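You operate a simulated robot arm through the tools that you are given. There is no shell and no other tool. Be economical: measure what you need, move in short steps, check, and stop when the job is done.

You run a simulated two-armed robot. Do the job below in one go: nothing can be reset, and whatever is moved stays where it is left.

TASK
Count the pine rail's empty towers on the hand counter.
Fine: it lies in the bracket drawer; stand it on the bench and shut the drawer. Hold it with one hand; one click for each empty tower. Set down upright: hand counter. Where these are worked on the way, their far stop is far enough and under half their travel is too little: bracket drawer.

The check looks at the end state, three seconds after you hand in, the way a careful person would. Anything else that was tipped, shoved, dropped, spilled or broken makes it a failure.

THE ROBOT
Two 7-joint arms with two-finger parallel grippers on one trunk, on a base that drives. Base frame: it is fixed to the floor where the robot stands at the start and does not move with it; the origin is under the middle of the robot, x ahead of it, y to its left, z up. Readings come in mm, rad, newtons and seconds.
The left shoulder is at the start at [70, 134, 1201], the right one opposite. With the tool pointing down near the work surface each hand reaches from about 100 to 620 mm from the robot's upright axis, wherever it stands, measured 20 degrees to its own side. Places, roughly: bench cradle [1000, -100, 900]; bracket drawer [700, 100, 800]; cradle clamp [800, -100, 900]; force knob [1100, 100, 900]; key of the hand counter [600, 100, 800]; sliding stop [1400, 0, 900]; swing latch [700, 400, 900]; tilt knob [1000, 300, 900]; top of the bracket bench [600, 200, 900]. Payload 1.57 kg a hand.
The tool frame of a hand sits at the grasp point between the pads (the TCP): z along the fingers, y along the line on which they close. The tips reach 30 mm beyond it. Largest opening 80 mm; finger width 17, thickness 12; the body of the gripper, 40 by 82 mm, starts 80 mm behind the TCP.
Orientation is told as [roll, pitch, yaw] about the base's x, y, z axes, in that order, counted from this pose: with the fingers straight down and closing along the base's y, the tool's x points along the base's -x, its y along +y and its z along -z.

THE INTERFACE
- The arms move only by the tool nudge_tool. It takes "left_targets", "right_targets" or both (then of equal length, played together; a hand with none holds still); each is a list of rows, each a list of 6 numbers: the shift along the base's x, y, z in mm, then the turn, a rotation vector about the base's x, y, z in degrees. In form: [[dx, dy, dz, ax, ay, az], ...]. A call has 1 to 12 rows; each row shifts and turns the commanded pose from where the row before left it. "left_gripper" and "right_gripper" are, for a hand that has rows, the gripper command, from -1 (shut) to 1 (fully open), values between in proportion, set as the call begins (left out, the last holds). Each row takes 0.2 s and may step no farther than 50 mm and 0.15 rad from the row before; otherwise, or with a gripper value out of range, the whole call is refused. Where a pose cannot be reached the arm comes as near as it can. A force on the tool above 40 N (or 10 N above the force at the start of the call, whichever is more), or a blocked arm, ends the call early, and 0.2 s more pass. The fingers move at their own pace (about 153 mm/s each) and stop on an object; they squeeze with about 42 N. The grip force told is the motor's: it shows also when the fingers shut on nothing. Time passes only in rows, and 0.2 s behind the last, so rows that do not move let the fingers close. It gives the time, the measured TCP pose, the force on the tool (base axes), the opening and the grip force at its end, in the units of the frame above (readings bear some noise), with the torque about the TCP (base axes, N m) and any sound that the robot's microphone picked up, and new pictures: "views" is both (left out), scene, wrist or none (wrist: the cameras of the hands that moved).
- Cameras (640 x 400 px; columns grow to the right, rows downward): "scene" is now at [128.9, 14.6, 1420.8]; the picture's right is [0.13, -0.99, 0.00], its down [-0.75, -0.10, -0.66] and it looks along [0.65, 0.09, -0.75] (base axes); focal length 251 px, centre (320, 200). "left" rides on the left gripper at [72, 7, -122] in its tool frame; the picture's right is [-0.09, 1.00, 0.00], its down [-0.84, -0.08, -0.54] and it looks along [-0.54, -0.05, 0.84] (tool axes); focal length 238 px, centre (320, 200). "right" rides on the right gripper at [72, -7, -122] in its tool frame; the picture's right is [0.09, 1.00, 0.00], its down [-0.84, 0.08, -0.54] and it looks along [-0.54, 0.05, 0.84] (tool axes); focal length 238 px, centre (320, 200). There is no depth. A picture from a camera that has moved, and an enlarged one, comes with that camera's place and axes in the base frame and with its lens. The place of the scene camera against the robot may be out by one fixed shift of up to 18 mm in any direction.
- raise_lower(by): slides the trunk up (or, below 0, down) by that many mm; the arms and the scene camera ride with it, the base frame stays. It gives what a move gives, with no picture.
- base_move(legs): drives the robot by 1 to 6 legs, each [ahead, left, turn to the left] in mm, mm and rad, along the robot's own axes; the way and the turn of a leg run together, so that a leg with both is an arc; at most 1500 mm and 3.142 rad a leg. The arms and the cameras ride along, it lands a little off, and it stops where it bumps. It gives what a move gives, and a new picture of the scene camera.
- aim_head(pan, tilt): turns the head with the scene camera to pan (to the left, within 1.501 rad either way) and tilt (down, from -0.506 to 1.204), counted from straight ahead of the robot. It gives what a move gives, and a new picture of the scene camera.
- zoom(camera, box): a new picture of the part [left, top, right, bottom] of that camera's present view, enlarged. No time passes.
- hand_in(): hands the job in; it is judged then, once.

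Work in short steps. Places have to be worked out from the pictures, the camera data and where the tool is seen: move nearer, look again, correct. Check each grasp and each placing, and mend what went wrong. You have 120 turns and 260 pictures in all, those below and enlarged ones among them. Open the grippers and draw the arms clear of the work before you hand the job in, unless the task says otherwise; then end with one line.

The tools are called after "Call:" as name(argument=value, ...) on one line, values as JSON. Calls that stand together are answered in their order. nudge_tool: Moves the arms, as the interface text tells. Its arguments: {"type":"object","properties":{"left_targets":{"type":"array"},"left_gripper":{"type":"number"},"right_targets":{"type":"array"},"right_gripper":{"type":"number"},"views":{"type":"string","enum":["both","scene","wrist","none"]}},"required":[]} The other tools are called the same way: raise_lower (by) slides the trunk up or down; base_move (legs) drives the base; aim_head (pan, tilt) turns the head that bears the scene camera; zoom (camera, box) takes an enlarged picture of a part of a camera's view; hand_in () hands the job in.

At the start:

```text
clock: 0.0
left_tcp_pos: [459.5, 281.4, 1085.7]
left_tool_rot: [0.0, 0.0, 0.0]
left_ft_force: [-0.2, -0.9, 0.4]
left_moment: [0.01, -0.05, -0.01]
left_opening: 80.0
left_finger_force: 0.0
right_tcp_pos: [415.5, -171.6, 1146.3]
right_tool_rot: [-0.001, 0.0, 0.0]
right_ft_force: [0.7, 0.4, -0.7]
right_moment: [0.0, 0.01, -0.01]
right_opening: 80.2
right_finger_force: 0.1
trunk travel left (down, up): [-775.0, 165.0]
robot x, y, heading: [1.9, -4.0, 0.002]
head pan, tilt: [0.131, 0.852]
```

scene: 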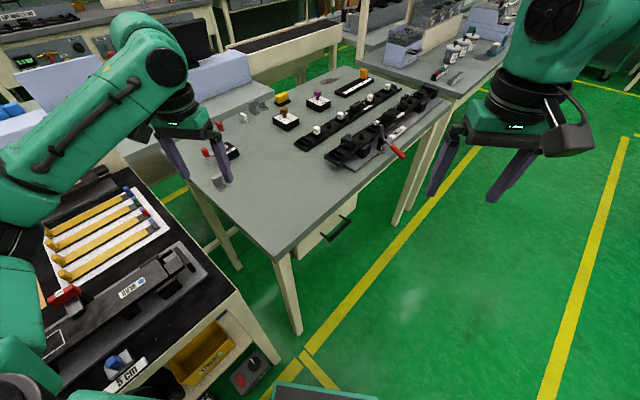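
right: 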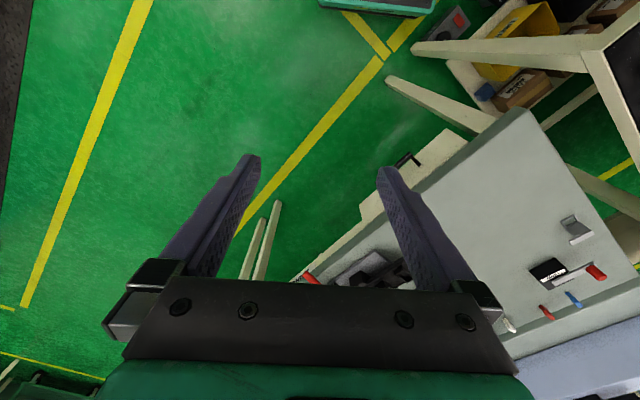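
left: 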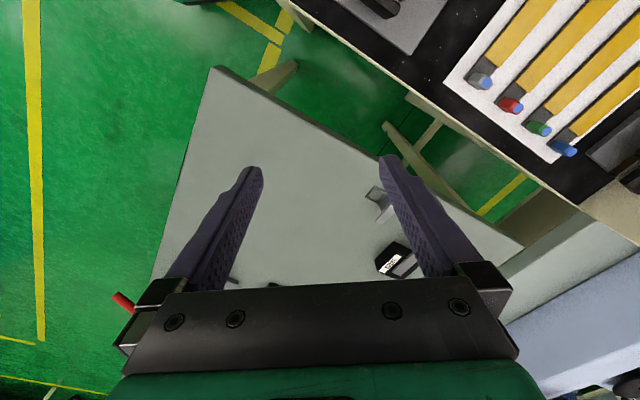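

The bracket bench stands ahead, turned, with a drawer under its near right side. I zoom on the bench top and the drawer.

Call:
zoom(camera="scene", box=[200, 50, 460, 212])

Call:
zoom(camera="scene", box=[260, 170, 420, 270])

```text
2.46 times, centred on (330, 131) of scene
camera zoom: at [128.9, 14.6, 1420.8], right [0.13, -0.99, 0.0], down [-0.75, -0.1, -0.66], along [0.65, 0.09, -0.75], focal length 617 px, centre (295, 370)
```

zoom: 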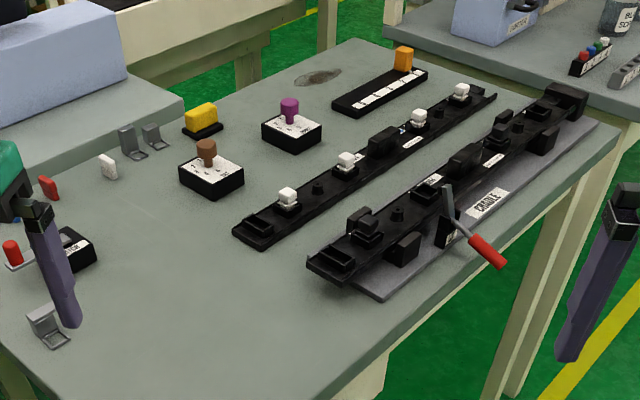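

```text
4.00 times, centred on (340, 220) of scene
camera zoom: at [128.9, 14.6, 1420.8], right [0.13, -0.99, 0.0], down [-0.75, -0.1, -0.66], along [0.65, 0.09, -0.75], focal length 1003 px, centre (240, 120)
```

zoom: 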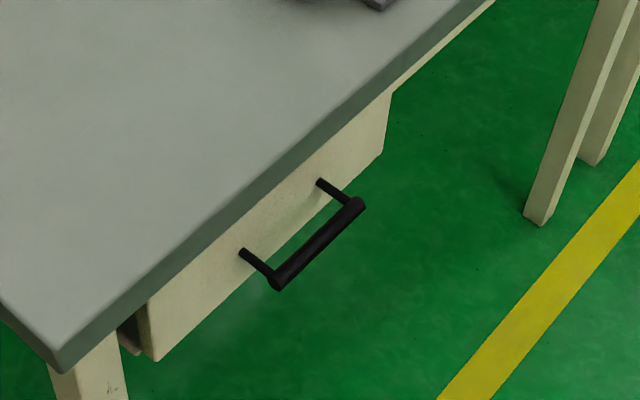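

The bench front runs at about -35° and the handle is near [553, 15, 800]. I will stand in front of the drawer, facing it (heading about 0.96).

Call:
base_move(legs=[[0, -456, 0], [200, 0, 0], [0, 0, 0.96]])

Call:
aim_head(pan=0.0, tilt=0.75)

```text
clock: 6.4
left_tcp_pos: [231.8, 72.6, 1085.0]
left_tool_rot: [-0.001, 0.002, 0.958]
left_ft_force: [0.0, -0.2, 0.2]
left_moment: [0.0, -0.01, -0.01]
left_opening: 79.8
left_finger_force: 0.2
right_tcp_pos: [577.0, -224.5, 1145.8]
right_tool_rot: [-0.001, 0.0, 0.96]
right_ft_force: [-0.2, -0.1, 0.5]
right_moment: [0.0, 0.01, -0.01]
right_opening: 80.1
right_finger_force: 0.0
trunk travel left (down, up): [-775.0, 165.0]
robot x, y, heading: [199.2, -461.9, 0.959]
head pan, tilt: [0.131, 0.852]
camera scene: at [264.1, -351.3, 1420.8], right [0.89, -0.46, 0.0], down [-0.35, -0.67, -0.66], along [0.31, 0.58, -0.75], focal length 251 px, centre (320, 200)
```

scene: 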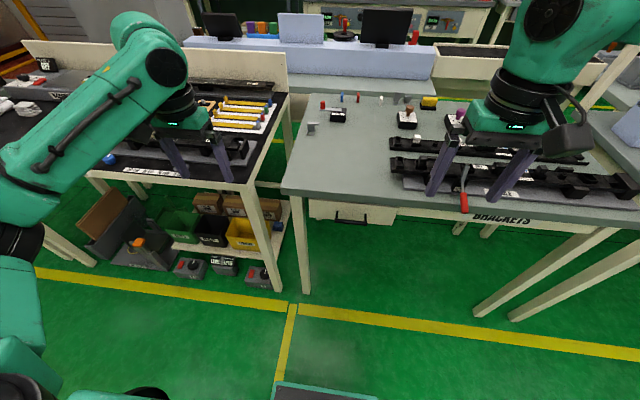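

```text
clock: 7.1
left_tcp_pos: [232.7, 73.0, 1087.0]
left_tool_rot: [0.0, -0.001, 0.957]
left_ft_force: [0.2, 0.9, 0.0]
left_moment: [-0.03, -0.05, 0.01]
left_opening: 80.2
left_finger_force: 0.1
right_tcp_pos: [577.2, -224.8, 1146.7]
right_tool_rot: [0.001, 0.0, 0.957]
right_ft_force: [0.3, 1.1, 0.5]
right_moment: [-0.01, 0.0, 0.0]
right_opening: 80.1
right_finger_force: 0.1
trunk travel left (down, up): [-775.0, 165.0]
robot x, y, heading: [196.7, -463.1, 0.959]
head pan, tilt: [0.0, 0.75]
camera scene: at [275.2, -352.5, 1428.9], right [0.82, -0.58, 0.0], down [-0.39, -0.56, -0.73], along [0.42, 0.6, -0.68], focal length 251 px, centre (320, 200)
```

scene: 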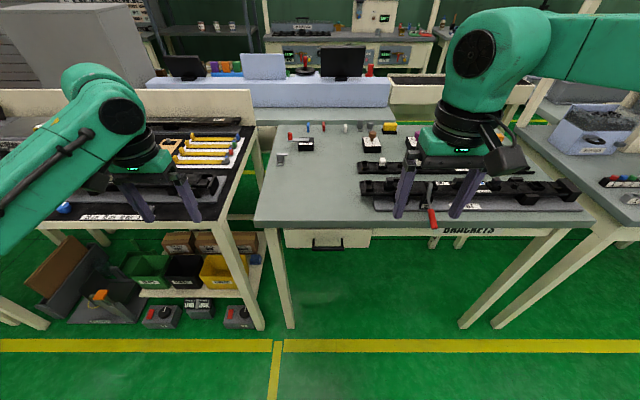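

The robot is now square to the bench. I read the labels and the drawer.

Call:
zoom(camera="scene", box=[240, 100, 440, 260])

Call:
zoom(camera="scene", box=[350, 130, 600, 230])

Call:
zoom(camera="scene", box=[0, 100, 260, 260])

```text
2.50 times, centred on (340, 180) of scene
camera zoom: at [275.2, -352.5, 1428.9], right [0.82, -0.58, 0.0], down [-0.39, -0.56, -0.73], along [0.42, 0.6, -0.68], focal length 627 px, centre (270, 250)
```

zoom: 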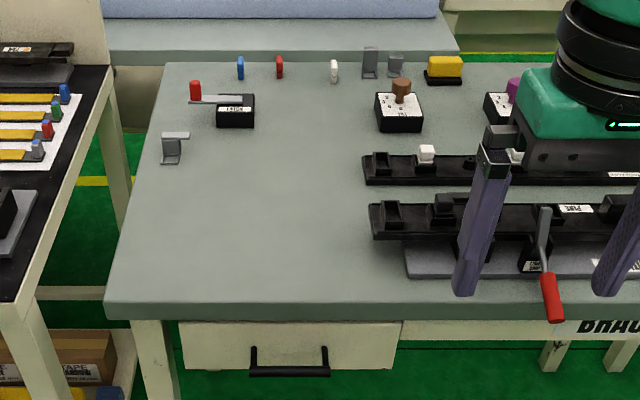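

```text
2.56 times, centred on (475, 180) of scene
camera zoom: at [275.2, -352.5, 1428.9], right [0.82, -0.58, 0.0], down [-0.39, -0.56, -0.73], along [0.42, 0.6, -0.68], focal length 642 px, centre (-77, 251)
```

zoom: 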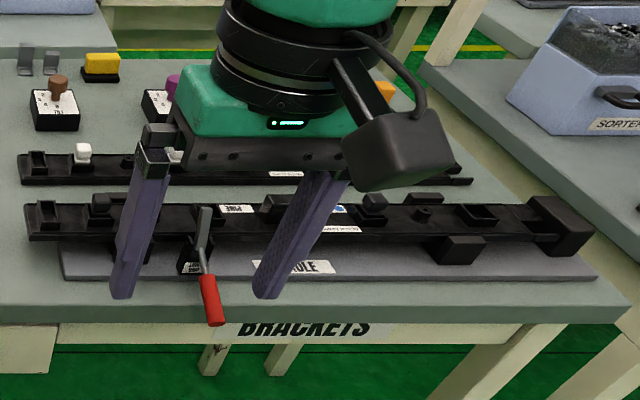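

```text
2.46 times, centred on (130, 180) of scene
camera zoom: at [275.2, -352.5, 1428.9], right [0.82, -0.58, 0.0], down [-0.39, -0.56, -0.73], along [0.42, 0.6, -0.68], focal length 617 px, centre (788, 249)
```

zoom: 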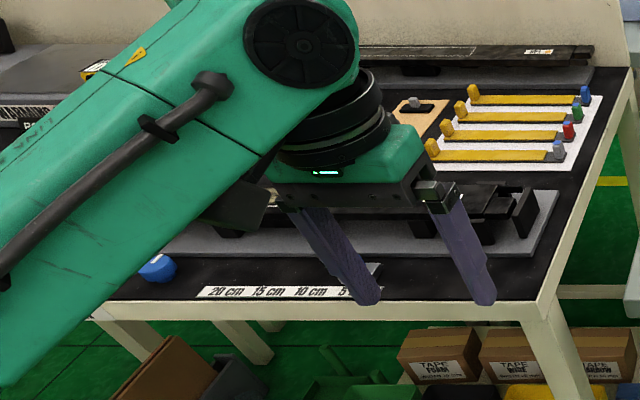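

The rail in the cradle carries the label "PINE". I draw the right hand back so that its camera and the scene camera see the rails.

Call:
nudge_tool(right_targets=[[-20, -40, 0, 0, 0, 0], [-20, -40, 0, 0, 0, 0], [-20, -40, 0, 0, 0, 0], [-10, -25, 0, 0, 0, 0]], views="both")

```text
clock: 8.1
left_tcp_pos: [232.5, 71.2, 1086.8]
left_tool_rot: [0.0, -0.002, 0.958]
left_ft_force: [0.2, 0.2, -0.1]
left_moment: [0.01, -0.01, -0.02]
left_opening: 80.1
left_finger_force: 0.1
right_tcp_pos: [506.7, -369.8, 1147.9]
right_tool_rot: [0.0, -0.002, 0.957]
right_ft_force: [-0.1, -0.6, 0.2]
right_moment: [0.05, -0.06, -0.05]
right_opening: 79.7
right_finger_force: 0.0
trunk travel left (down, up): [-775.0, 165.0]
robot x, y, heading: [198.3, -466.5, 0.959]
head pan, tilt: [0.0, 0.75]
camera scene: at [275.5, -354.1, 1429.1], right [0.82, -0.58, 0.0], down [-0.39, -0.56, -0.73], along [0.42, 0.6, -0.68], focal length 251 px, centre (320, 200)
camera right: at [471.3, -432.4, 1269.2], right [-0.87, 0.5, 0.0], down [0.42, 0.73, 0.54], along [0.27, 0.47, -0.84], focal length 238 px, centre (320, 200)
```

scene: 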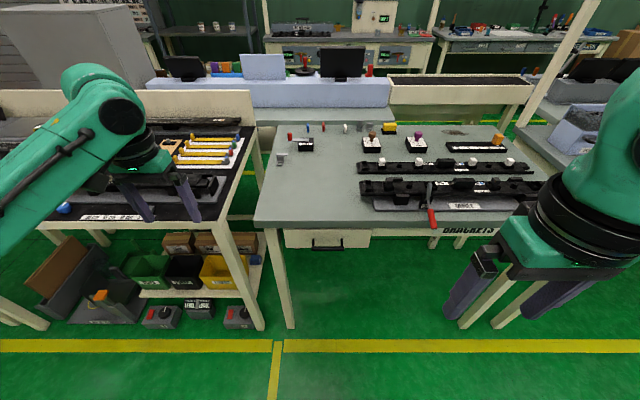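
right: 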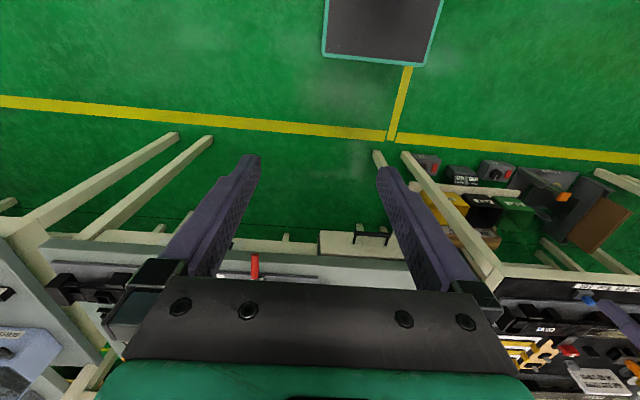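

Rails are in clear view now; zoom.

Call:
zoom(camera="scene", box=[350, 140, 450, 215])

Call:
zoom(camera="scene", box=[440, 140, 560, 215])

Call:
zoom(camera="scene", box=[250, 110, 350, 180])

```text
5.33 times, centred on (400, 178) of scene
camera zoom: at [275.5, -354.1, 1429.1], right [0.82, -0.58, 0.0], down [-0.39, -0.56, -0.73], along [0.42, 0.6, -0.68], focal length 1337 px, centre (-107, 320)
```

zoom: 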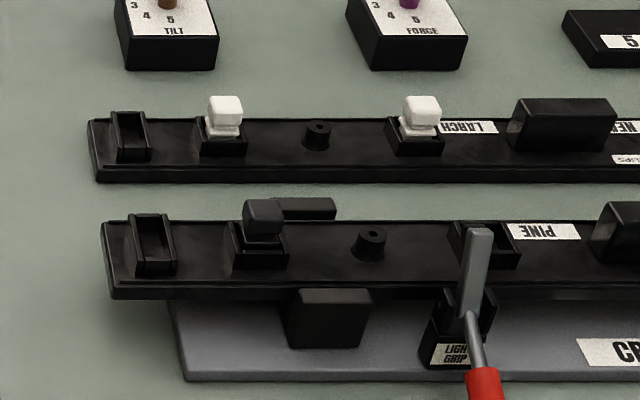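

```text
5.33 times, centred on (500, 178) of scene
camera zoom: at [275.5, -354.1, 1429.1], right [0.82, -0.58, 0.0], down [-0.39, -0.56, -0.73], along [0.42, 0.6, -0.68], focal length 1337 px, centre (-640, 320)
```

zoom: 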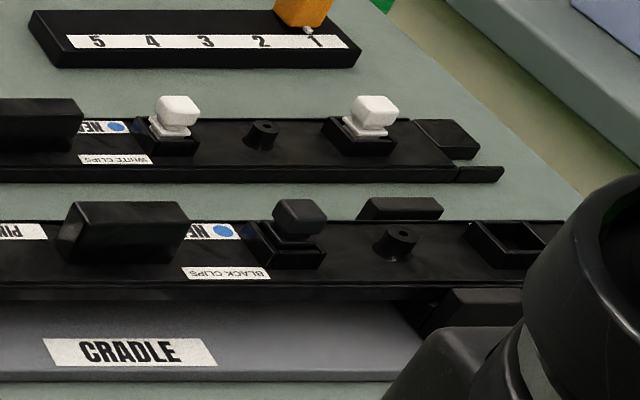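

```text
5.71 times, centred on (300, 145) of scene
camera zoom: at [275.5, -354.1, 1429.1], right [0.82, -0.58, 0.0], down [-0.39, -0.56, -0.73], along [0.42, 0.6, -0.68], focal length 1432 px, centre (434, 514)
```

zoom: 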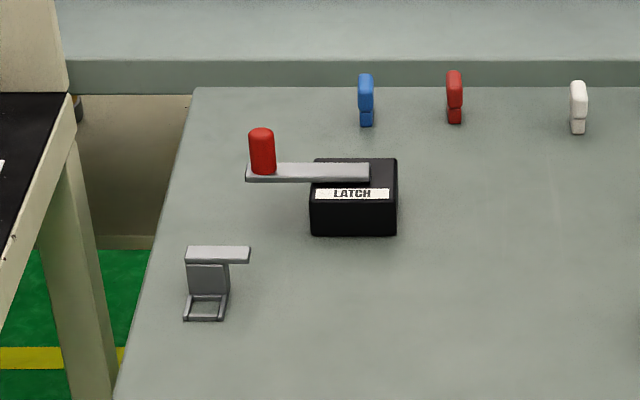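

Larch has white clips in four towers; Pine seems to have four towers, with one behind the clamp lever unclear. I drive right and raise the trunk for a better look.

Call:
base_move(legs=[[0, -400, 0]])

Call:
raise_lower(by=165)

Call:
aim_head(pan=0.0, tilt=0.85)

```text
clock: 10.6
left_tcp_pos: [562.7, -160.8, 1086.7]
left_tool_rot: [-0.001, 0.001, 0.96]
left_ft_force: [-0.6, 0.2, -0.2]
left_moment: [0.01, -0.05, 0.01]
left_opening: 80.1
left_finger_force: 0.0
right_tcp_pos: [838.2, -599.6, 1148.5]
right_tool_rot: [-0.001, -0.001, 0.959]
right_ft_force: [0.0, 0.3, -0.2]
right_moment: [0.02, -0.03, 0.02]
right_opening: 80.0
right_finger_force: 0.1
trunk travel left (down, up): [-775.0, 165.0]
robot x, y, heading: [528.5, -692.6, 0.957]
head pan, tilt: [0.0, 0.75]
camera scene: at [606.8, -585.3, 1428.9], right [0.82, -0.57, 0.0], down [-0.39, -0.56, -0.73], along [0.42, 0.6, -0.68], focal length 251 px, centre (320, 200)
```

scene: 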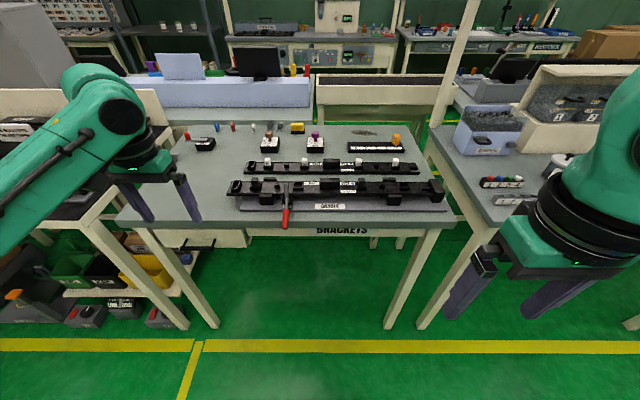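

```text
clock: 12.5
left_tcp_pos: [563.0, -160.9, 1252.1]
left_tool_rot: [-0.001, 0.001, 0.96]
left_ft_force: [0.2, -0.7, -0.2]
left_moment: [0.04, 0.0, 0.01]
left_opening: 80.2
left_finger_force: 0.1
right_tcp_pos: [839.1, -599.9, 1313.7]
right_tool_rot: [0.0, 0.002, 0.96]
right_ft_force: [0.5, 0.0, -0.8]
right_moment: [0.0, -0.02, 0.01]
right_opening: 79.9
right_finger_force: 0.1
trunk travel left (down, up): [-940.0, 0.0]
robot x, y, heading: [531.6, -699.2, 0.961]
head pan, tilt: [0.0, 0.75]
```

```text
clock: 13.2
left_tcp_pos: [563.6, -160.5, 1252.1]
left_tool_rot: [0.0, 0.0, 0.961]
left_ft_force: [-1.2, 0.7, 0.1]
left_moment: [-0.03, -0.01, 0.03]
left_opening: 79.9
left_finger_force: 0.0
right_tcp_pos: [838.5, -602.2, 1313.2]
right_tool_rot: [0.0, 0.0, 0.962]
right_ft_force: [0.4, 0.2, 0.2]
right_moment: [0.02, 0.0, 0.0]
right_opening: 80.1
right_finger_force: 0.0
trunk travel left (down, up): [-940.0, 0.0]
robot x, y, heading: [528.1, -697.7, 0.961]
head pan, tilt: [0.0, 0.85]
camera scene: at [605.3, -589.9, 1585.9], right [0.82, -0.57, 0.0], down [-0.43, -0.62, -0.66], along [0.38, 0.54, -0.75], focal length 251 px, centre (320, 200)
```

scene: 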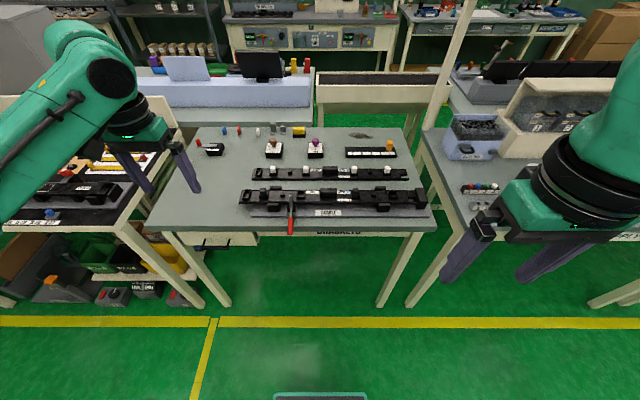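

Call:
zoom(camera="scene", box=[230, 160, 335, 225])

Call:
zoom(camera="scene", box=[330, 160, 435, 225])

```text
6.10 times, centred on (282, 192) of scene
camera zoom: at [605.3, -589.9, 1585.9], right [0.82, -0.57, 0.0], down [-0.43, -0.62, -0.66], along [0.38, 0.54, -0.75], focal length 1528 px, centre (549, 246)
```

zoom: 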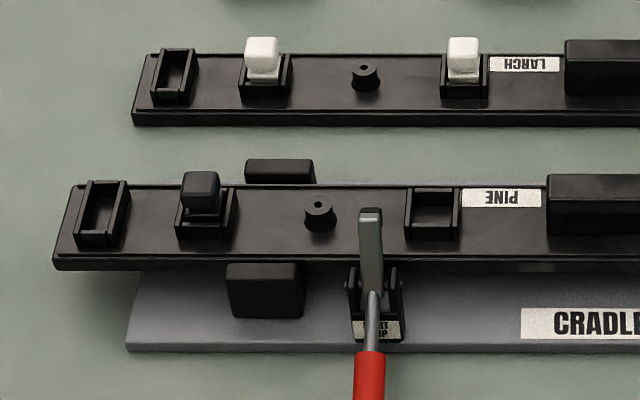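

```text
6.10 times, centred on (382, 192) of scene
camera zoom: at [605.3, -589.9, 1585.9], right [0.82, -0.57, 0.0], down [-0.43, -0.62, -0.66], along [0.38, 0.54, -0.75], focal length 1528 px, centre (-61, 246)
```

zoom: 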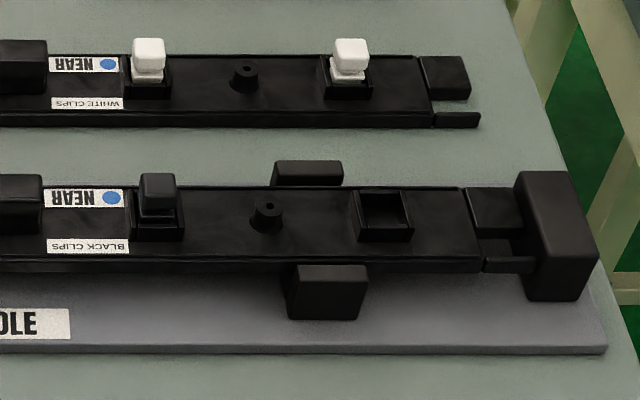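

Two square towers of Pine look empty; the long box at the left end exists on both rails. I check it with the left hand's camera.

Call:
zoom(camera="left", box=[0, 0, 640, 400])

```text
1.00 times, centred on (320, 200) of left (not enlarged: the box is as wide or as high as the picture)
camera zoom: at [516.6, -216.7, 1373.0], right [-0.76, 0.65, 0.0], down [0.54, 0.64, 0.54], along [0.35, 0.41, -0.84], focal length 238 px, centre (320, 200)
```

zoom: 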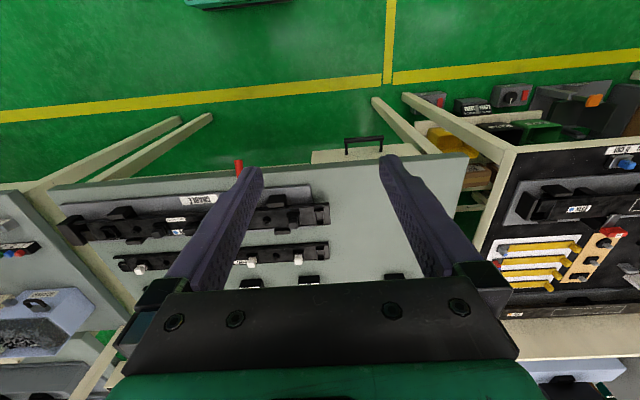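

Call:
zoom(camera="left", box=[265, 185, 345, 235])

Call:
zoom(camera="left", box=[55, 175, 215, 275])

```text
8.00 times, centred on (305, 210) of left
camera zoom: at [516.6, -216.7, 1373.0], right [-0.76, 0.65, 0.0], down [0.54, 0.64, 0.54], along [0.35, 0.41, -0.84], focal length 1907 px, centre (440, 120)
```

zoom: 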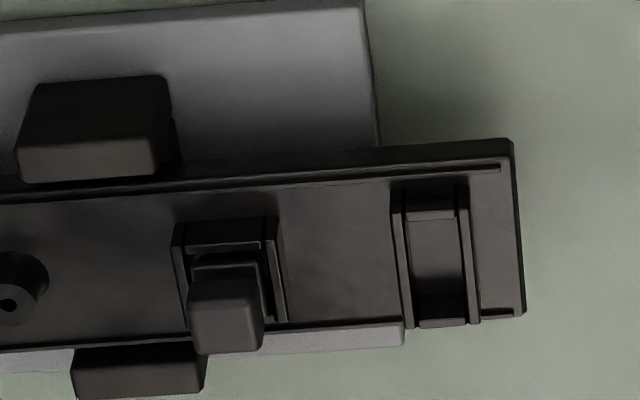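

```text
4.00 times, centred on (135, 225) of left
camera zoom: at [516.6, -216.7, 1373.0], right [-0.76, 0.65, 0.0], down [0.54, 0.64, 0.54], along [0.35, 0.41, -0.84], focal length 953 px, centre (1060, 100)
```

zoom: 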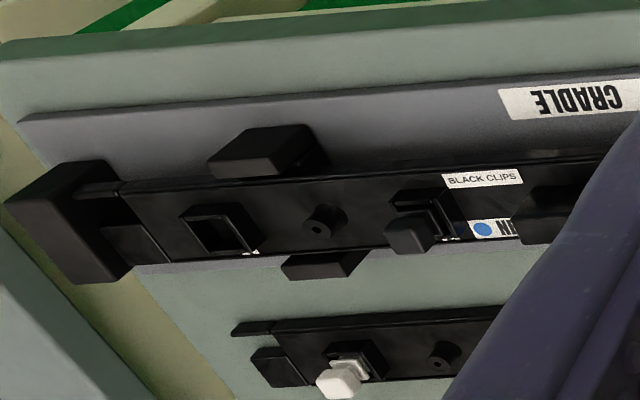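

Pine: four clip towers, two empty → two clicks. Now I drive back to put the drawer handle before the left hand and lower the trunk.

Call:
base_move(legs=[[0, 230, 0]])

Call:
raise_lower(by=-165)

Call:
zoom(camera="left", box=[0, 0, 640, 400])

Call:
zoom(camera="scene", box=[160, 150, 400, 300])

```text
clock: 14.9
left_tcp_pos: [380.5, -33.0, 1252.4]
left_tool_rot: [0.002, 0.001, 0.961]
left_ft_force: [0.5, 0.4, -0.3]
left_moment: [0.04, 0.04, 0.02]
left_opening: 79.8
left_finger_force: 0.1
right_tcp_pos: [656.7, -472.3, 1311.3]
right_tool_rot: [0.004, 0.002, 0.96]
right_ft_force: [-0.1, -1.1, -0.1]
right_moment: [0.03, 0.03, -0.02]
right_opening: 80.0
right_finger_force: 0.0
trunk travel left (down, up): [-940.0, 0.0]
robot x, y, heading: [341.7, -572.1, 0.958]
head pan, tilt: [0.0, 0.85]
camera scene: at [423.0, -462.5, 1585.9], right [0.82, -0.57, 0.0], down [-0.43, -0.61, -0.66], along [0.38, 0.54, -0.75], focal length 251 px, centre (320, 200)
```

scene: 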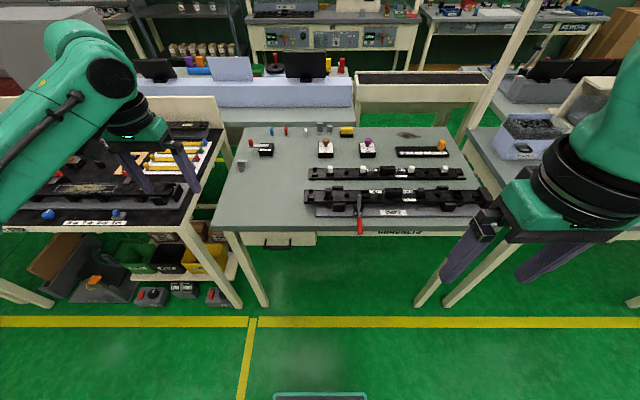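

```text
clock: 16.8
left_tcp_pos: [376.8, -30.5, 1085.9]
left_tool_rot: [-0.001, 0.0, 0.959]
left_ft_force: [0.1, 0.2, -0.1]
left_moment: [-0.02, -0.04, -0.03]
left_opening: 79.8
left_finger_force: 0.1
right_tcp_pos: [653.5, -470.1, 1148.1]
right_tool_rot: [-0.001, 0.0, 0.96]
right_ft_force: [-0.2, 0.3, -0.4]
right_moment: [-0.02, -0.01, -0.02]
right_opening: 79.8
right_finger_force: 0.1
trunk travel left (down, up): [-775.0, 165.0]
robot x, y, heading: [340.3, -568.0, 0.954]
head pan, tilt: [0.0, 0.85]
```

```text
1.00 times, centred on (320, 200) of left (not enlarged: the box is as wide or as high as the picture)
camera zoom: at [329.8, -86.3, 1208.1], right [-0.76, 0.65, 0.0], down [0.54, 0.64, 0.54], along [0.35, 0.41, -0.84], focal length 238 px, centre (320, 200)
```

zoom: 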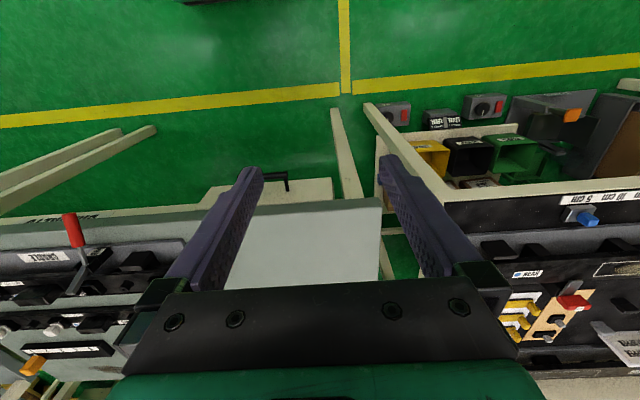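

```text
2.67 times, centred on (280, 225) of scene
camera zoom: at [418.4, -459.4, 1420.9], right [0.82, -0.57, 0.0], down [-0.43, -0.62, -0.66], along [0.38, 0.54, -0.75], focal length 668 px, centre (427, 133)
```

zoom: 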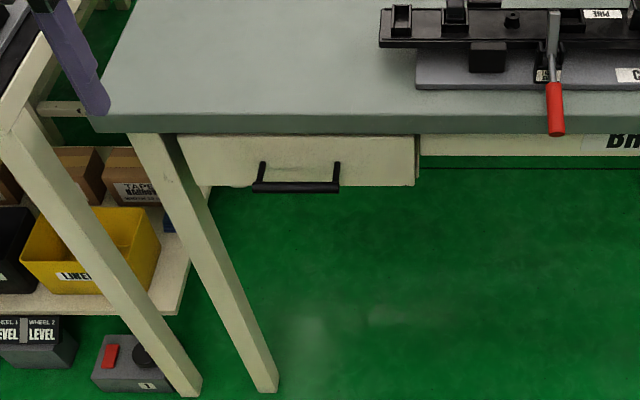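

Triangulated, the handle bar is near [566, 17, 785], running parallel to the bench edge and barely outside it. I turn the left hand 90° so that it closes across the bar, moving it sideways and down while staying well short of the bench.

Call:
nudge_tool(left_targets=[[9.5, -6.6, -13, 0, 0, -8.2], [9.5, -6.6, -13, 0, 0, -8.2], [9.5, -6.6, -13, 0, 0, -8.2], [9.5, -6.6, -13, 0, 0, -8.2], [9.5, -6.6, -13, 0, 0, -8.2], [9.5, -6.6, -13, 0, 0, -8.2], [9.5, -6.6, -13, 0, 0, -8.2], [9.5, -6.6, -13, 0, 0, -8.2], [9.5, -6.6, -13, 0, 0, -8.2], [9.5, -6.6, -13, 0, 0, -8.2], [9.5, -6.6, -13, 0, 0, -8.0]], views="none")

Call:
nudge_tool(left_targets=[[0, 0, 0, 6.55, -4.59, 0], [0, 0, 0, 6.55, -4.59, 0], [0, 0, 0, 6.55, -4.59, 0], [0, 0, 0, 6.55, -4.59, 0], [0, 0, 0, 6.55, -4.59, 0], [0, 0, 0, 6.55, -4.59, 0], [0, 0, 0, 6.55, -4.59, 0], [0, 0, 0, 6.55, -4.59, 0]], left_gripper=0.2, views="both")

```text
clock: 19.2
left_tcp_pos: [482.5, -102.8, 942.1]
left_tool_rot: [0.0, -0.002, -0.613]
left_ft_force: [-0.1, -0.1, -0.7]
left_moment: [0.01, -0.01, 0.0]
left_opening: 79.8
left_finger_force: 0.1
right_tcp_pos: [653.0, -470.8, 1148.0]
right_tool_rot: [-0.001, 0.0, 0.96]
right_ft_force: [-0.2, 0.2, -0.1]
right_moment: [-0.03, 0.04, 0.03]
right_opening: 80.1
right_finger_force: 0.0
trunk travel left (down, up): [-775.0, 165.0]
robot x, y, heading: [344.9, -567.7, 0.956]
head pan, tilt: [0.0, 0.85]
```

```text
clock: 21.0
left_tcp_pos: [480.2, -103.2, 943.8]
left_tool_rot: [1.118, -0.001, -0.614]
left_ft_force: [0.5, -0.2, 0.8]
left_moment: [0.0, -0.01, 0.01]
left_opening: 48.1
left_finger_force: 0.0
right_tcp_pos: [651.8, -470.7, 1148.5]
right_tool_rot: [0.0, 0.0, 0.959]
right_ft_force: [0.9, -0.3, -0.1]
right_moment: [-0.01, 0.0, -0.04]
right_opening: 79.9
right_finger_force: 0.0
trunk travel left (down, up): [-775.0, 165.0]
robot x, y, heading: [344.8, -565.5, 0.96]
head pan, tilt: [0.0, 0.85]
camera scene: at [417.9, -459.4, 1421.0], right [0.82, -0.57, 0.0], down [-0.43, -0.62, -0.66], along [0.38, 0.54, -0.75], focal length 251 px, centre (320, 200)
camera left: at [360.5, -149.8, 1002.5], right [0.33, 0.3, 0.9], down [0.39, -0.91, 0.17], along [0.86, 0.29, -0.41], focal length 238 px, centre (320, 200)
```

scene: 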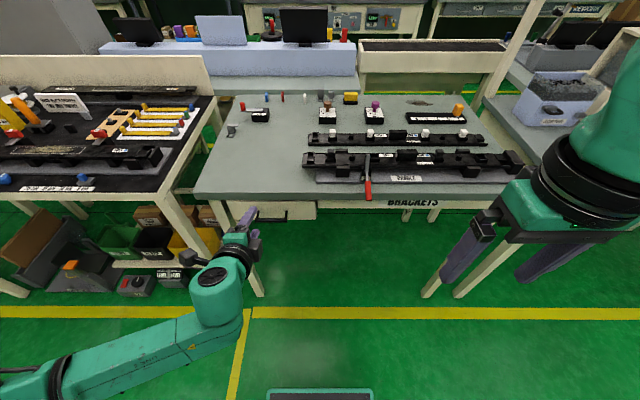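
left: 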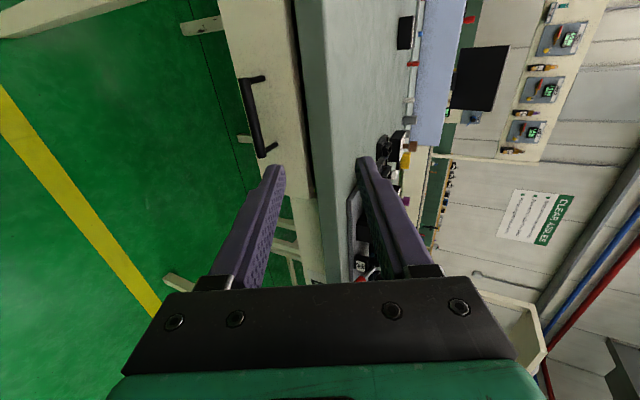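

From the hand's camera the bar sits near fwd 335 / right 451 / z 775 in bench-aligned axes (≈[562, 16, 775]). I bring the hand to a standoff in line with it and look again.

Call:
nudge_tool(left_targets=[[8, 11, -34.5, 0, 0, 0], [8, 11, -34.5, 0, 0, 0], [8, 11, -34.5, 0, 0, 0], [8, 11, -34.5, 0, 0, 0], [0, 0, 0, 0, 0, 0]], views="both")

```text
clock: 22.2
left_tcp_pos: [514.4, -57.5, 806.9]
left_tool_rot: [1.118, -0.002, -0.611]
left_ft_force: [0.3, -0.1, 0.6]
left_moment: [-0.01, -0.01, 0.0]
left_opening: 47.8
left_finger_force: 0.0
right_tcp_pos: [652.7, -470.8, 1147.4]
right_tool_rot: [-0.001, 0.0, 0.959]
right_ft_force: [-0.3, -0.2, 0.5]
right_moment: [-0.01, 0.0, -0.02]
right_opening: 80.1
right_finger_force: 0.1
trunk travel left (down, up): [-775.0, 165.0]
robot x, y, heading: [343.6, -574.2, 0.961]
head pan, tilt: [0.0, 0.85]
camera scene: at [418.0, -459.5, 1421.0], right [0.82, -0.57, 0.0], down [-0.43, -0.62, -0.66], along [0.38, 0.54, -0.75], focal length 251 px, centre (320, 200)
camera left: at [393.3, -104.6, 866.4], right [0.33, 0.3, 0.9], down [0.39, -0.91, 0.17], along [0.86, 0.29, -0.41], focal length 238 px, centre (320, 200)
```

scene: 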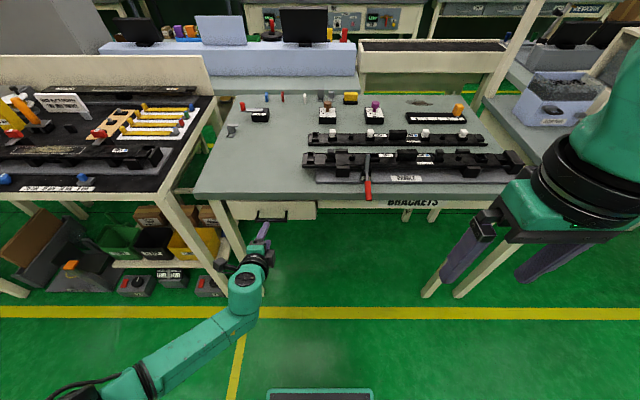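
left: 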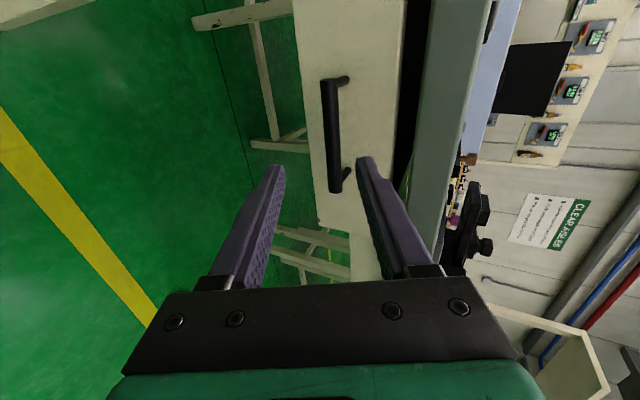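

Two hand views agree: the bar is at fwd 333, right 450, z 777. I advance 72 mm so the tips pass the bar by about 14 mm.

Call:
nudge_tool(left_targets=[[9.3, 15.5, -6, 0, 0, 0], [9.3, 15.5, -6, 0, 0, 0], [9.3, 15.5, -6, 0, 0, 0], [9.3, 15.5, -6, 0, 0, 0], [0, 0, 0, 0, 0, 0]], views="wrist")

```text
clock: 23.4
left_tcp_pos: [550.5, 4.9, 782.4]
left_tool_rot: [1.118, -0.001, -0.611]
left_ft_force: [-0.4, 0.0, 0.2]
left_moment: [-0.01, -0.03, 0.03]
left_opening: 48.0
left_finger_force: 0.0
right_tcp_pos: [652.8, -470.7, 1148.1]
right_tool_rot: [0.0, 0.0, 0.961]
right_ft_force: [-0.6, 0.4, -0.6]
right_moment: [0.0, 0.01, 0.02]
right_opening: 80.1
right_finger_force: 0.1
trunk travel left (down, up): [-775.0, 165.0]
robot x, y, heading: [341.4, -568.4, 0.956]
head pan, tilt: [0.0, 0.85]
camera left: at [430.3, -43.2, 840.4], right [0.33, 0.3, 0.9], down [0.39, -0.91, 0.17], along [0.86, 0.29, -0.41], focal length 238 px, centre (320, 200)
```

left: 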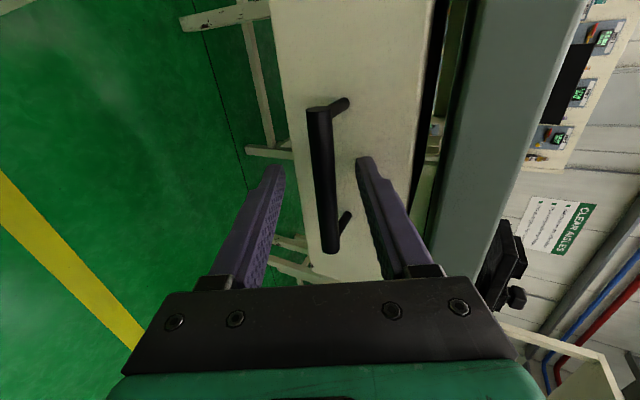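

The bar lies between the fingers; I close on it.

Call:
nudge_tool(left_targets=[[0, 0, 0, 0, 0, 0], [0, 0, 0, 0, 0, 0], [0, 0, 0, 0, 0, 0]], left_gripper=-1, views="wrist")

```text
clock: 24.2
left_tcp_pos: [550.7, 3.0, 784.2]
left_tool_rot: [1.123, -0.001, -0.611]
left_ft_force: [-0.8, 2.9, 13.4]
left_moment: [0.02, -0.16, -0.24]
left_opening: 13.9
left_finger_force: 30.3
right_tcp_pos: [650.5, -472.7, 1148.0]
right_tool_rot: [-0.001, -0.001, 0.962]
right_ft_force: [0.6, 0.4, 0.0]
right_moment: [0.0, -0.05, 0.0]
right_opening: 80.0
right_finger_force: 0.1
trunk travel left (down, up): [-775.0, 165.0]
robot x, y, heading: [346.0, -566.0, 0.959]
head pan, tilt: [0.0, 0.85]
camera left: at [430.0, -44.1, 842.6], right [0.32, 0.3, 0.9], down [0.39, -0.91, 0.17], along [0.86, 0.29, -0.41], focal length 238 px, centre (320, 200)
```

left: 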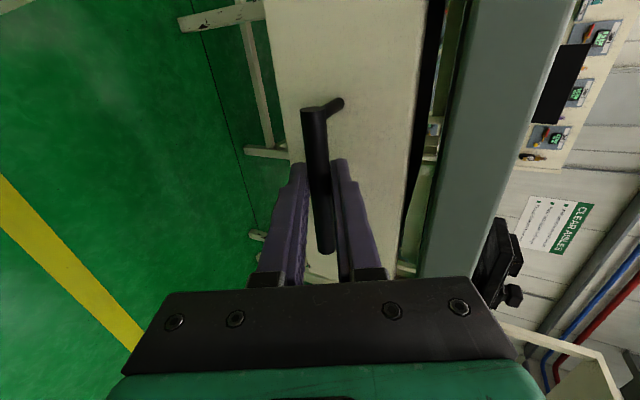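

Gripped, with a slight upward load. I ease up 3 mm and pull the drawer straight out by 120 mm.

Call:
nudge_tool(left_targets=[[0, 0, 2, 0, 0, 0], [-11.5, -16.4, 0, 0, 0, 0], [-11.5, -16.4, 0, 0, 0, 0], [-11.5, -16.4, 0, 0, 0, 0], [-11.5, -16.4, 0, 0, 0, 0], [-11.5, -16.4, 0, 0, 0, 0], [-11.5, -16.4, 0, 0, 0, 0]], views="both")

```text
clock: 25.8
left_tcp_pos: [481.4, -97.1, 783.5]
left_tool_rot: [1.123, -0.001, -0.61]
left_ft_force: [-3.8, 0.2, 11.6]
left_moment: [-0.07, -0.28, -0.67]
left_opening: 13.7
left_finger_force: 30.3
right_tcp_pos: [651.4, -472.9, 1148.6]
right_tool_rot: [0.001, -0.002, 0.959]
right_ft_force: [0.0, 0.7, -0.5]
right_moment: [0.02, -0.01, 0.03]
right_opening: 80.1
right_finger_force: 0.1
trunk travel left (down, up): [-775.0, 165.0]
robot x, y, heading: [344.6, -569.1, 0.96]
head pan, tilt: [0.0, 0.85]
camera scene: at [416.3, -461.6, 1421.3], right [0.82, -0.57, 0.0], down [-0.43, -0.61, -0.66], along [0.38, 0.54, -0.75], focal length 251 px, centre (320, 200)
camera left: at [359.3, -144.3, 842.9], right [0.32, 0.3, 0.9], down [0.39, -0.91, 0.17], along [0.86, 0.29, -0.41], focal length 238 px, centre (320, 200)
```

scene: 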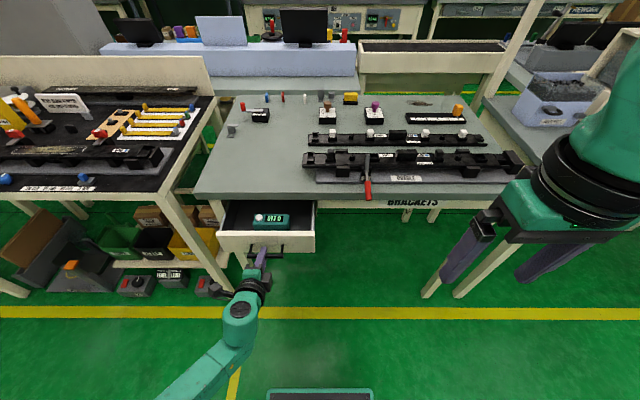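
left: 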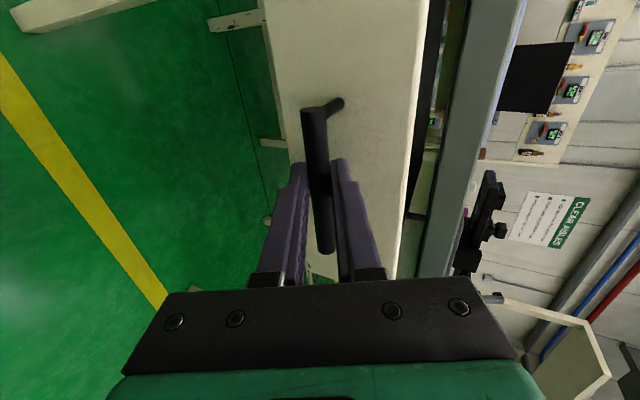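

The drawer opened; a green counter lies inside. Zoom on it and pull another 100 mm.

Call:
nudge_tool(left_targets=[[-11.5, -16.4, 0, 0, 0, 0], [-11.5, -16.4, 0, 0, 0, 0], [-11.5, -16.4, 0, 0, 0, 0], [-11.5, -16.4, 0, 0, 0, 0], [-11.5, -16.4, 0, 0, 0, 0]], views="none")

Call:
zoom(camera="scene", box=[200, 180, 340, 280])

```text
clock: 27.0
left_tcp_pos: [425.0, -174.4, 783.9]
left_tool_rot: [1.123, -0.001, -0.609]
left_ft_force: [5.9, 9.7, 18.0]
left_moment: [0.36, 0.17, 0.45]
left_opening: 13.5
left_finger_force: 30.6
right_tcp_pos: [654.4, -469.1, 1147.6]
right_tool_rot: [0.0, 0.0, 0.96]
right_ft_force: [-0.7, -0.3, -0.1]
right_moment: [0.0, 0.02, -0.02]
right_opening: 80.1
right_finger_force: 0.1
trunk travel left (down, up): [-775.0, 165.0]
robot x, y, heading: [343.2, -567.9, 0.957]
head pan, tilt: [0.0, 0.85]
```

```text
4.00 times, centred on (270, 230) of scene
camera zoom: at [419.3, -458.4, 1421.0], right [0.82, -0.57, 0.0], down [-0.43, -0.62, -0.66], along [0.38, 0.54, -0.75], focal length 1003 px, centre (520, 80)
```

zoom: 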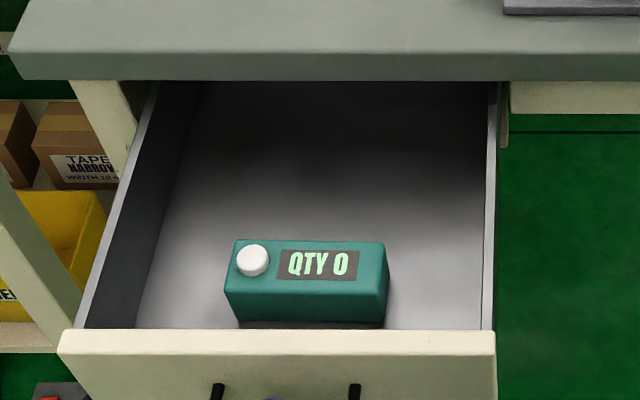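

The counter stands face up, showing "QTY 0", with a white button. The drawer is about 216 mm out. I release the handle and back off.

Call:
nudge_tool(left_targets=[[0, 0, 0, 0, 0, 0], [0, 0, 0, 0, 0, 0]], left_gripper=0.1, views="none")

Call:
nudge_tool(left_targets=[[-10.3, -14.7, 8.8, 0, 0, 0], [-10.3, -14.7, 8.8, 0, 0, 0], [-10.3, -14.7, 8.8, 0, 0, 0], [-10.3, -14.7, 8.8, 0, 0, 0], [0, 0, 40, 0, 0, 0], [0, 0, 40, 0, 0, 0], [0, 0, 40, 0, 0, 0], [0, 0, 40, 0, 0, 0]], views="both")

```text
clock: 27.6
left_tcp_pos: [424.0, -177.3, 782.1]
left_tool_rot: [1.115, 0.001, -0.61]
left_ft_force: [0.1, -0.9, -0.2]
left_moment: [-0.03, -0.01, 0.01]
left_opening: 44.1
left_finger_force: 0.1
right_tcp_pos: [653.4, -470.3, 1147.1]
right_tool_rot: [0.001, 0.001, 0.958]
right_ft_force: [0.0, 0.3, 0.0]
right_moment: [-0.02, -0.02, 0.0]
right_opening: 80.0
right_finger_force: 0.1
trunk travel left (down, up): [-775.0, 165.0]
robot x, y, heading: [345.8, -566.8, 0.961]
head pan, tilt: [0.0, 0.85]
```

```text
clock: 29.4
left_tcp_pos: [388.8, -239.2, 942.4]
left_tool_rot: [1.107, 0.007, -0.613]
left_ft_force: [-0.6, -0.6, 0.0]
left_moment: [0.02, 0.01, 0.02]
left_opening: 44.0
left_finger_force: 0.1
left hand out of reach, approached as far as the arm can: row 8
right_tcp_pos: [654.1, -472.6, 1147.9]
right_tool_rot: [0.001, -0.001, 0.96]
right_ft_force: [-0.6, -0.5, 0.1]
right_moment: [0.01, 0.02, 0.01]
right_opening: 80.0
right_finger_force: 0.0
trunk travel left (down, up): [-775.0, 165.0]
robot x, y, heading: [342.4, -568.5, 0.964]
head pan, tilt: [0.0, 0.85]
camera scene: at [419.5, -461.6, 1421.0], right [0.82, -0.57, 0.0], down [-0.43, -0.61, -0.66], along [0.38, 0.54, -0.75], focal length 251 px, centre (320, 200)
camera left: at [269.4, -285.8, 1004.0], right [0.34, 0.31, 0.89], down [0.39, -0.91, 0.17], along [0.86, 0.29, -0.42], focal length 238 px, centre (320, 200)
```

scene: 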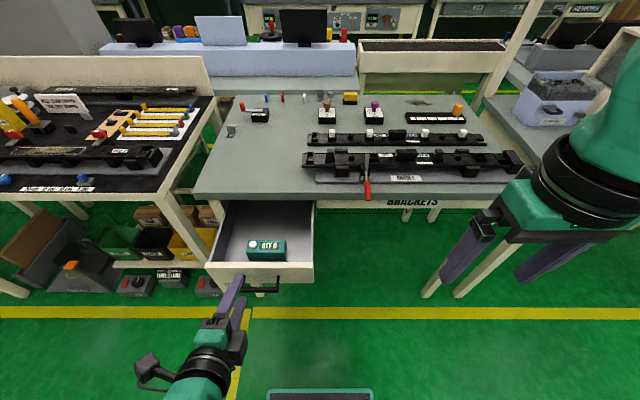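
left: 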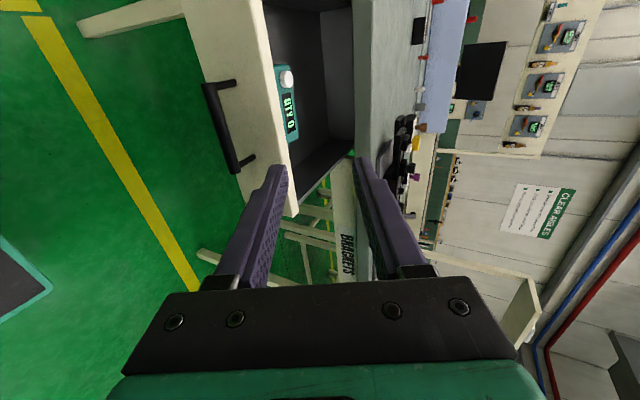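

Counter top centre is near fwd 245, right 454, z 782 (≈[512, -60]), about 108×45×40 mm. I'll pick it with the right hand by its right part so the left can press the button; first I right the left hand and turn the right hand 90°.

Call:
nudge_tool(left_targets=[[0, 0, 8, -6.55, 4.59, 0], [0, 0, 8, -6.55, 4.59, 0], [0, 0, 8, -6.55, 4.59, 0], [0, 0, 8, -6.55, 4.59, 0], [0, 0, 8, -6.55, 4.59, 0], [0, 0, 8, -6.55, 4.59, 0], [0, 0, 8, -6.55, 4.59, 0], [0, 0, 8, -6.0, 4.2, 0], [0, 0, 0, 0, 0, 0], [0, 0, 0, 0, 0, 0], [0, 0, 0, 0, 0, 0]], right_targets=[[0, 0, -5, 0, 0, 8.2], [0, 0, -5, 0, 0, 8.2], [0, 0, -5, 0, 0, 8.2], [0, 0, -5, 0, 0, 8.2], [0, 0, -5, 0, 0, 8.2], [0, 0, -5, 0, 0, 8.2], [0, 0, -5, 0, 0, 8.2], [0, 0, -5, 0, 0, 8.2], [0, 0, -5, 0, 0, 8.2], [0, 0, -5, 0, 0, 8.2], [0, 0, -5, 0, 0, 8]], views="scene")

```text
clock: 31.0
left_tcp_pos: [372.7, -224.3, 867.7]
left_tool_rot: [0.462, 0.244, -0.779]
left_ft_force: [-0.9, -0.5, 0.1]
left_moment: [-0.01, -0.03, -0.01]
left_opening: 44.1
left_finger_force: 0.1
left hand out of reach, approached as far as the arm can: row 1, 2, 3, 4, 5, 6
right_tcp_pos: [637.8, -469.8, 1122.6]
right_tool_rot: [-0.117, -0.042, 1.898]
right_ft_force: [-0.6, 0.2, -0.2]
right_moment: [-0.03, -0.04, 0.01]
right_opening: 79.9
right_finger_force: 0.1
right hand out of reach, approached as far as the arm can: row 7
trunk travel left (down, up): [-775.0, 165.0]
robot x, y, heading: [343.9, -566.5, 0.958]
head pan, tilt: [0.0, 0.85]
stopped in row 7 (left hand): the arm was blocked; the commanded pose is now the measured one
camera scene: at [415.9, -457.7, 1421.0], right [0.82, -0.57, 0.0], down [-0.43, -0.62, -0.66], along [0.38, 0.54, -0.75], focal length 251 px, centre (320, 200)
```

scene: 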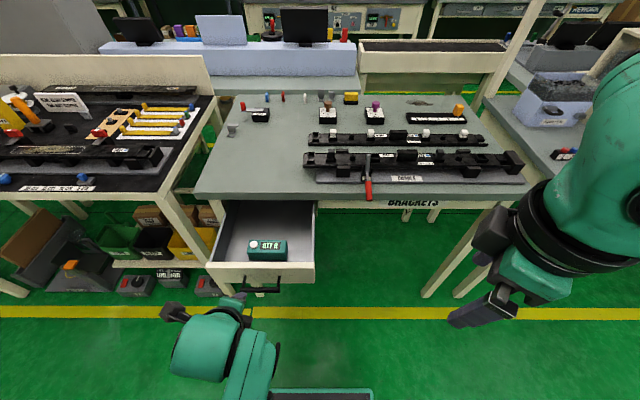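

The left arm folded to a limit, without touching the drawer. I drive the base back 200 mm to give it room.

Call:
base_move(legs=[[-220, 0, 0]])

Call:
nudge_tool(left_targets=[[14, 20, 15, 0, 0, 0], [14, 20, 15, 0, 0, 0], [14, 20, 15, 0, 0, 0], [14, 20, 15, 0, 0, 0], [14, 20, 15, 0, 0, 0], [14, 20, 15, 0, 0, 0]], views="scene")

```text
clock: 32.7
left_tcp_pos: [245.6, -408.7, 869.4]
left_tool_rot: [0.462, 0.246, -0.781]
left_ft_force: [0.9, -0.8, 0.0]
left_moment: [0.0, 0.04, 0.0]
left_opening: 43.9
left_finger_force: 0.0
right_tcp_pos: [512.3, -654.3, 1122.8]
right_tool_rot: [-0.117, -0.043, 1.896]
right_ft_force: [-0.2, -0.7, -0.4]
right_moment: [0.0, 0.03, 0.0]
right_opening: 79.9
right_finger_force: 0.0
trunk travel left (down, up): [-775.0, 165.0]
robot x, y, heading: [216.2, -755.7, 0.956]
head pan, tilt: [0.0, 0.85]
camera scene: at [290.7, -641.6, 1420.8], right [0.82, -0.57, 0.0], down [-0.43, -0.62, -0.66], along [0.38, 0.54, -0.75], focal length 251 px, centre (320, 200)
```

scene: 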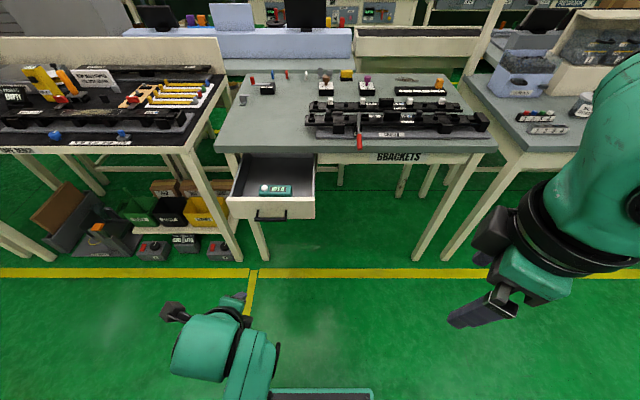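

```text
clock: 34.1
left_tcp_pos: [329.3, -288.6, 958.1]
left_tool_rot: [0.461, 0.245, -0.782]
left_ft_force: [0.1, 0.1, 0.3]
left_moment: [-0.03, 0.0, -0.01]
left_opening: 43.7
left_finger_force: 0.1
right_tcp_pos: [511.7, -653.2, 1122.3]
right_tool_rot: [-0.114, -0.044, 1.897]
right_ft_force: [0.1, 0.3, 0.2]
right_moment: [-0.03, 0.03, -0.01]
right_opening: 80.1
right_finger_force: 0.1
trunk travel left (down, up): [-775.0, 165.0]
robot x, y, heading: [215.8, -750.0, 0.959]
head pan, tilt: [0.0, 0.85]
camera scene: at [290.6, -641.5, 1420.8], right [0.82, -0.57, 0.0], down [-0.43, -0.62, -0.66], along [0.38, 0.54, -0.75], focal length 251 px, centre (320, 200)
```

scene: 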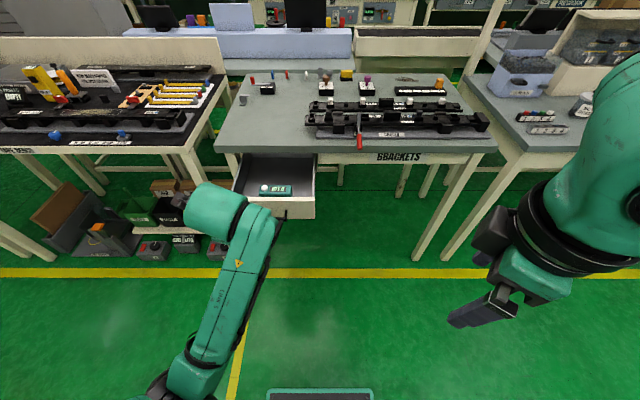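

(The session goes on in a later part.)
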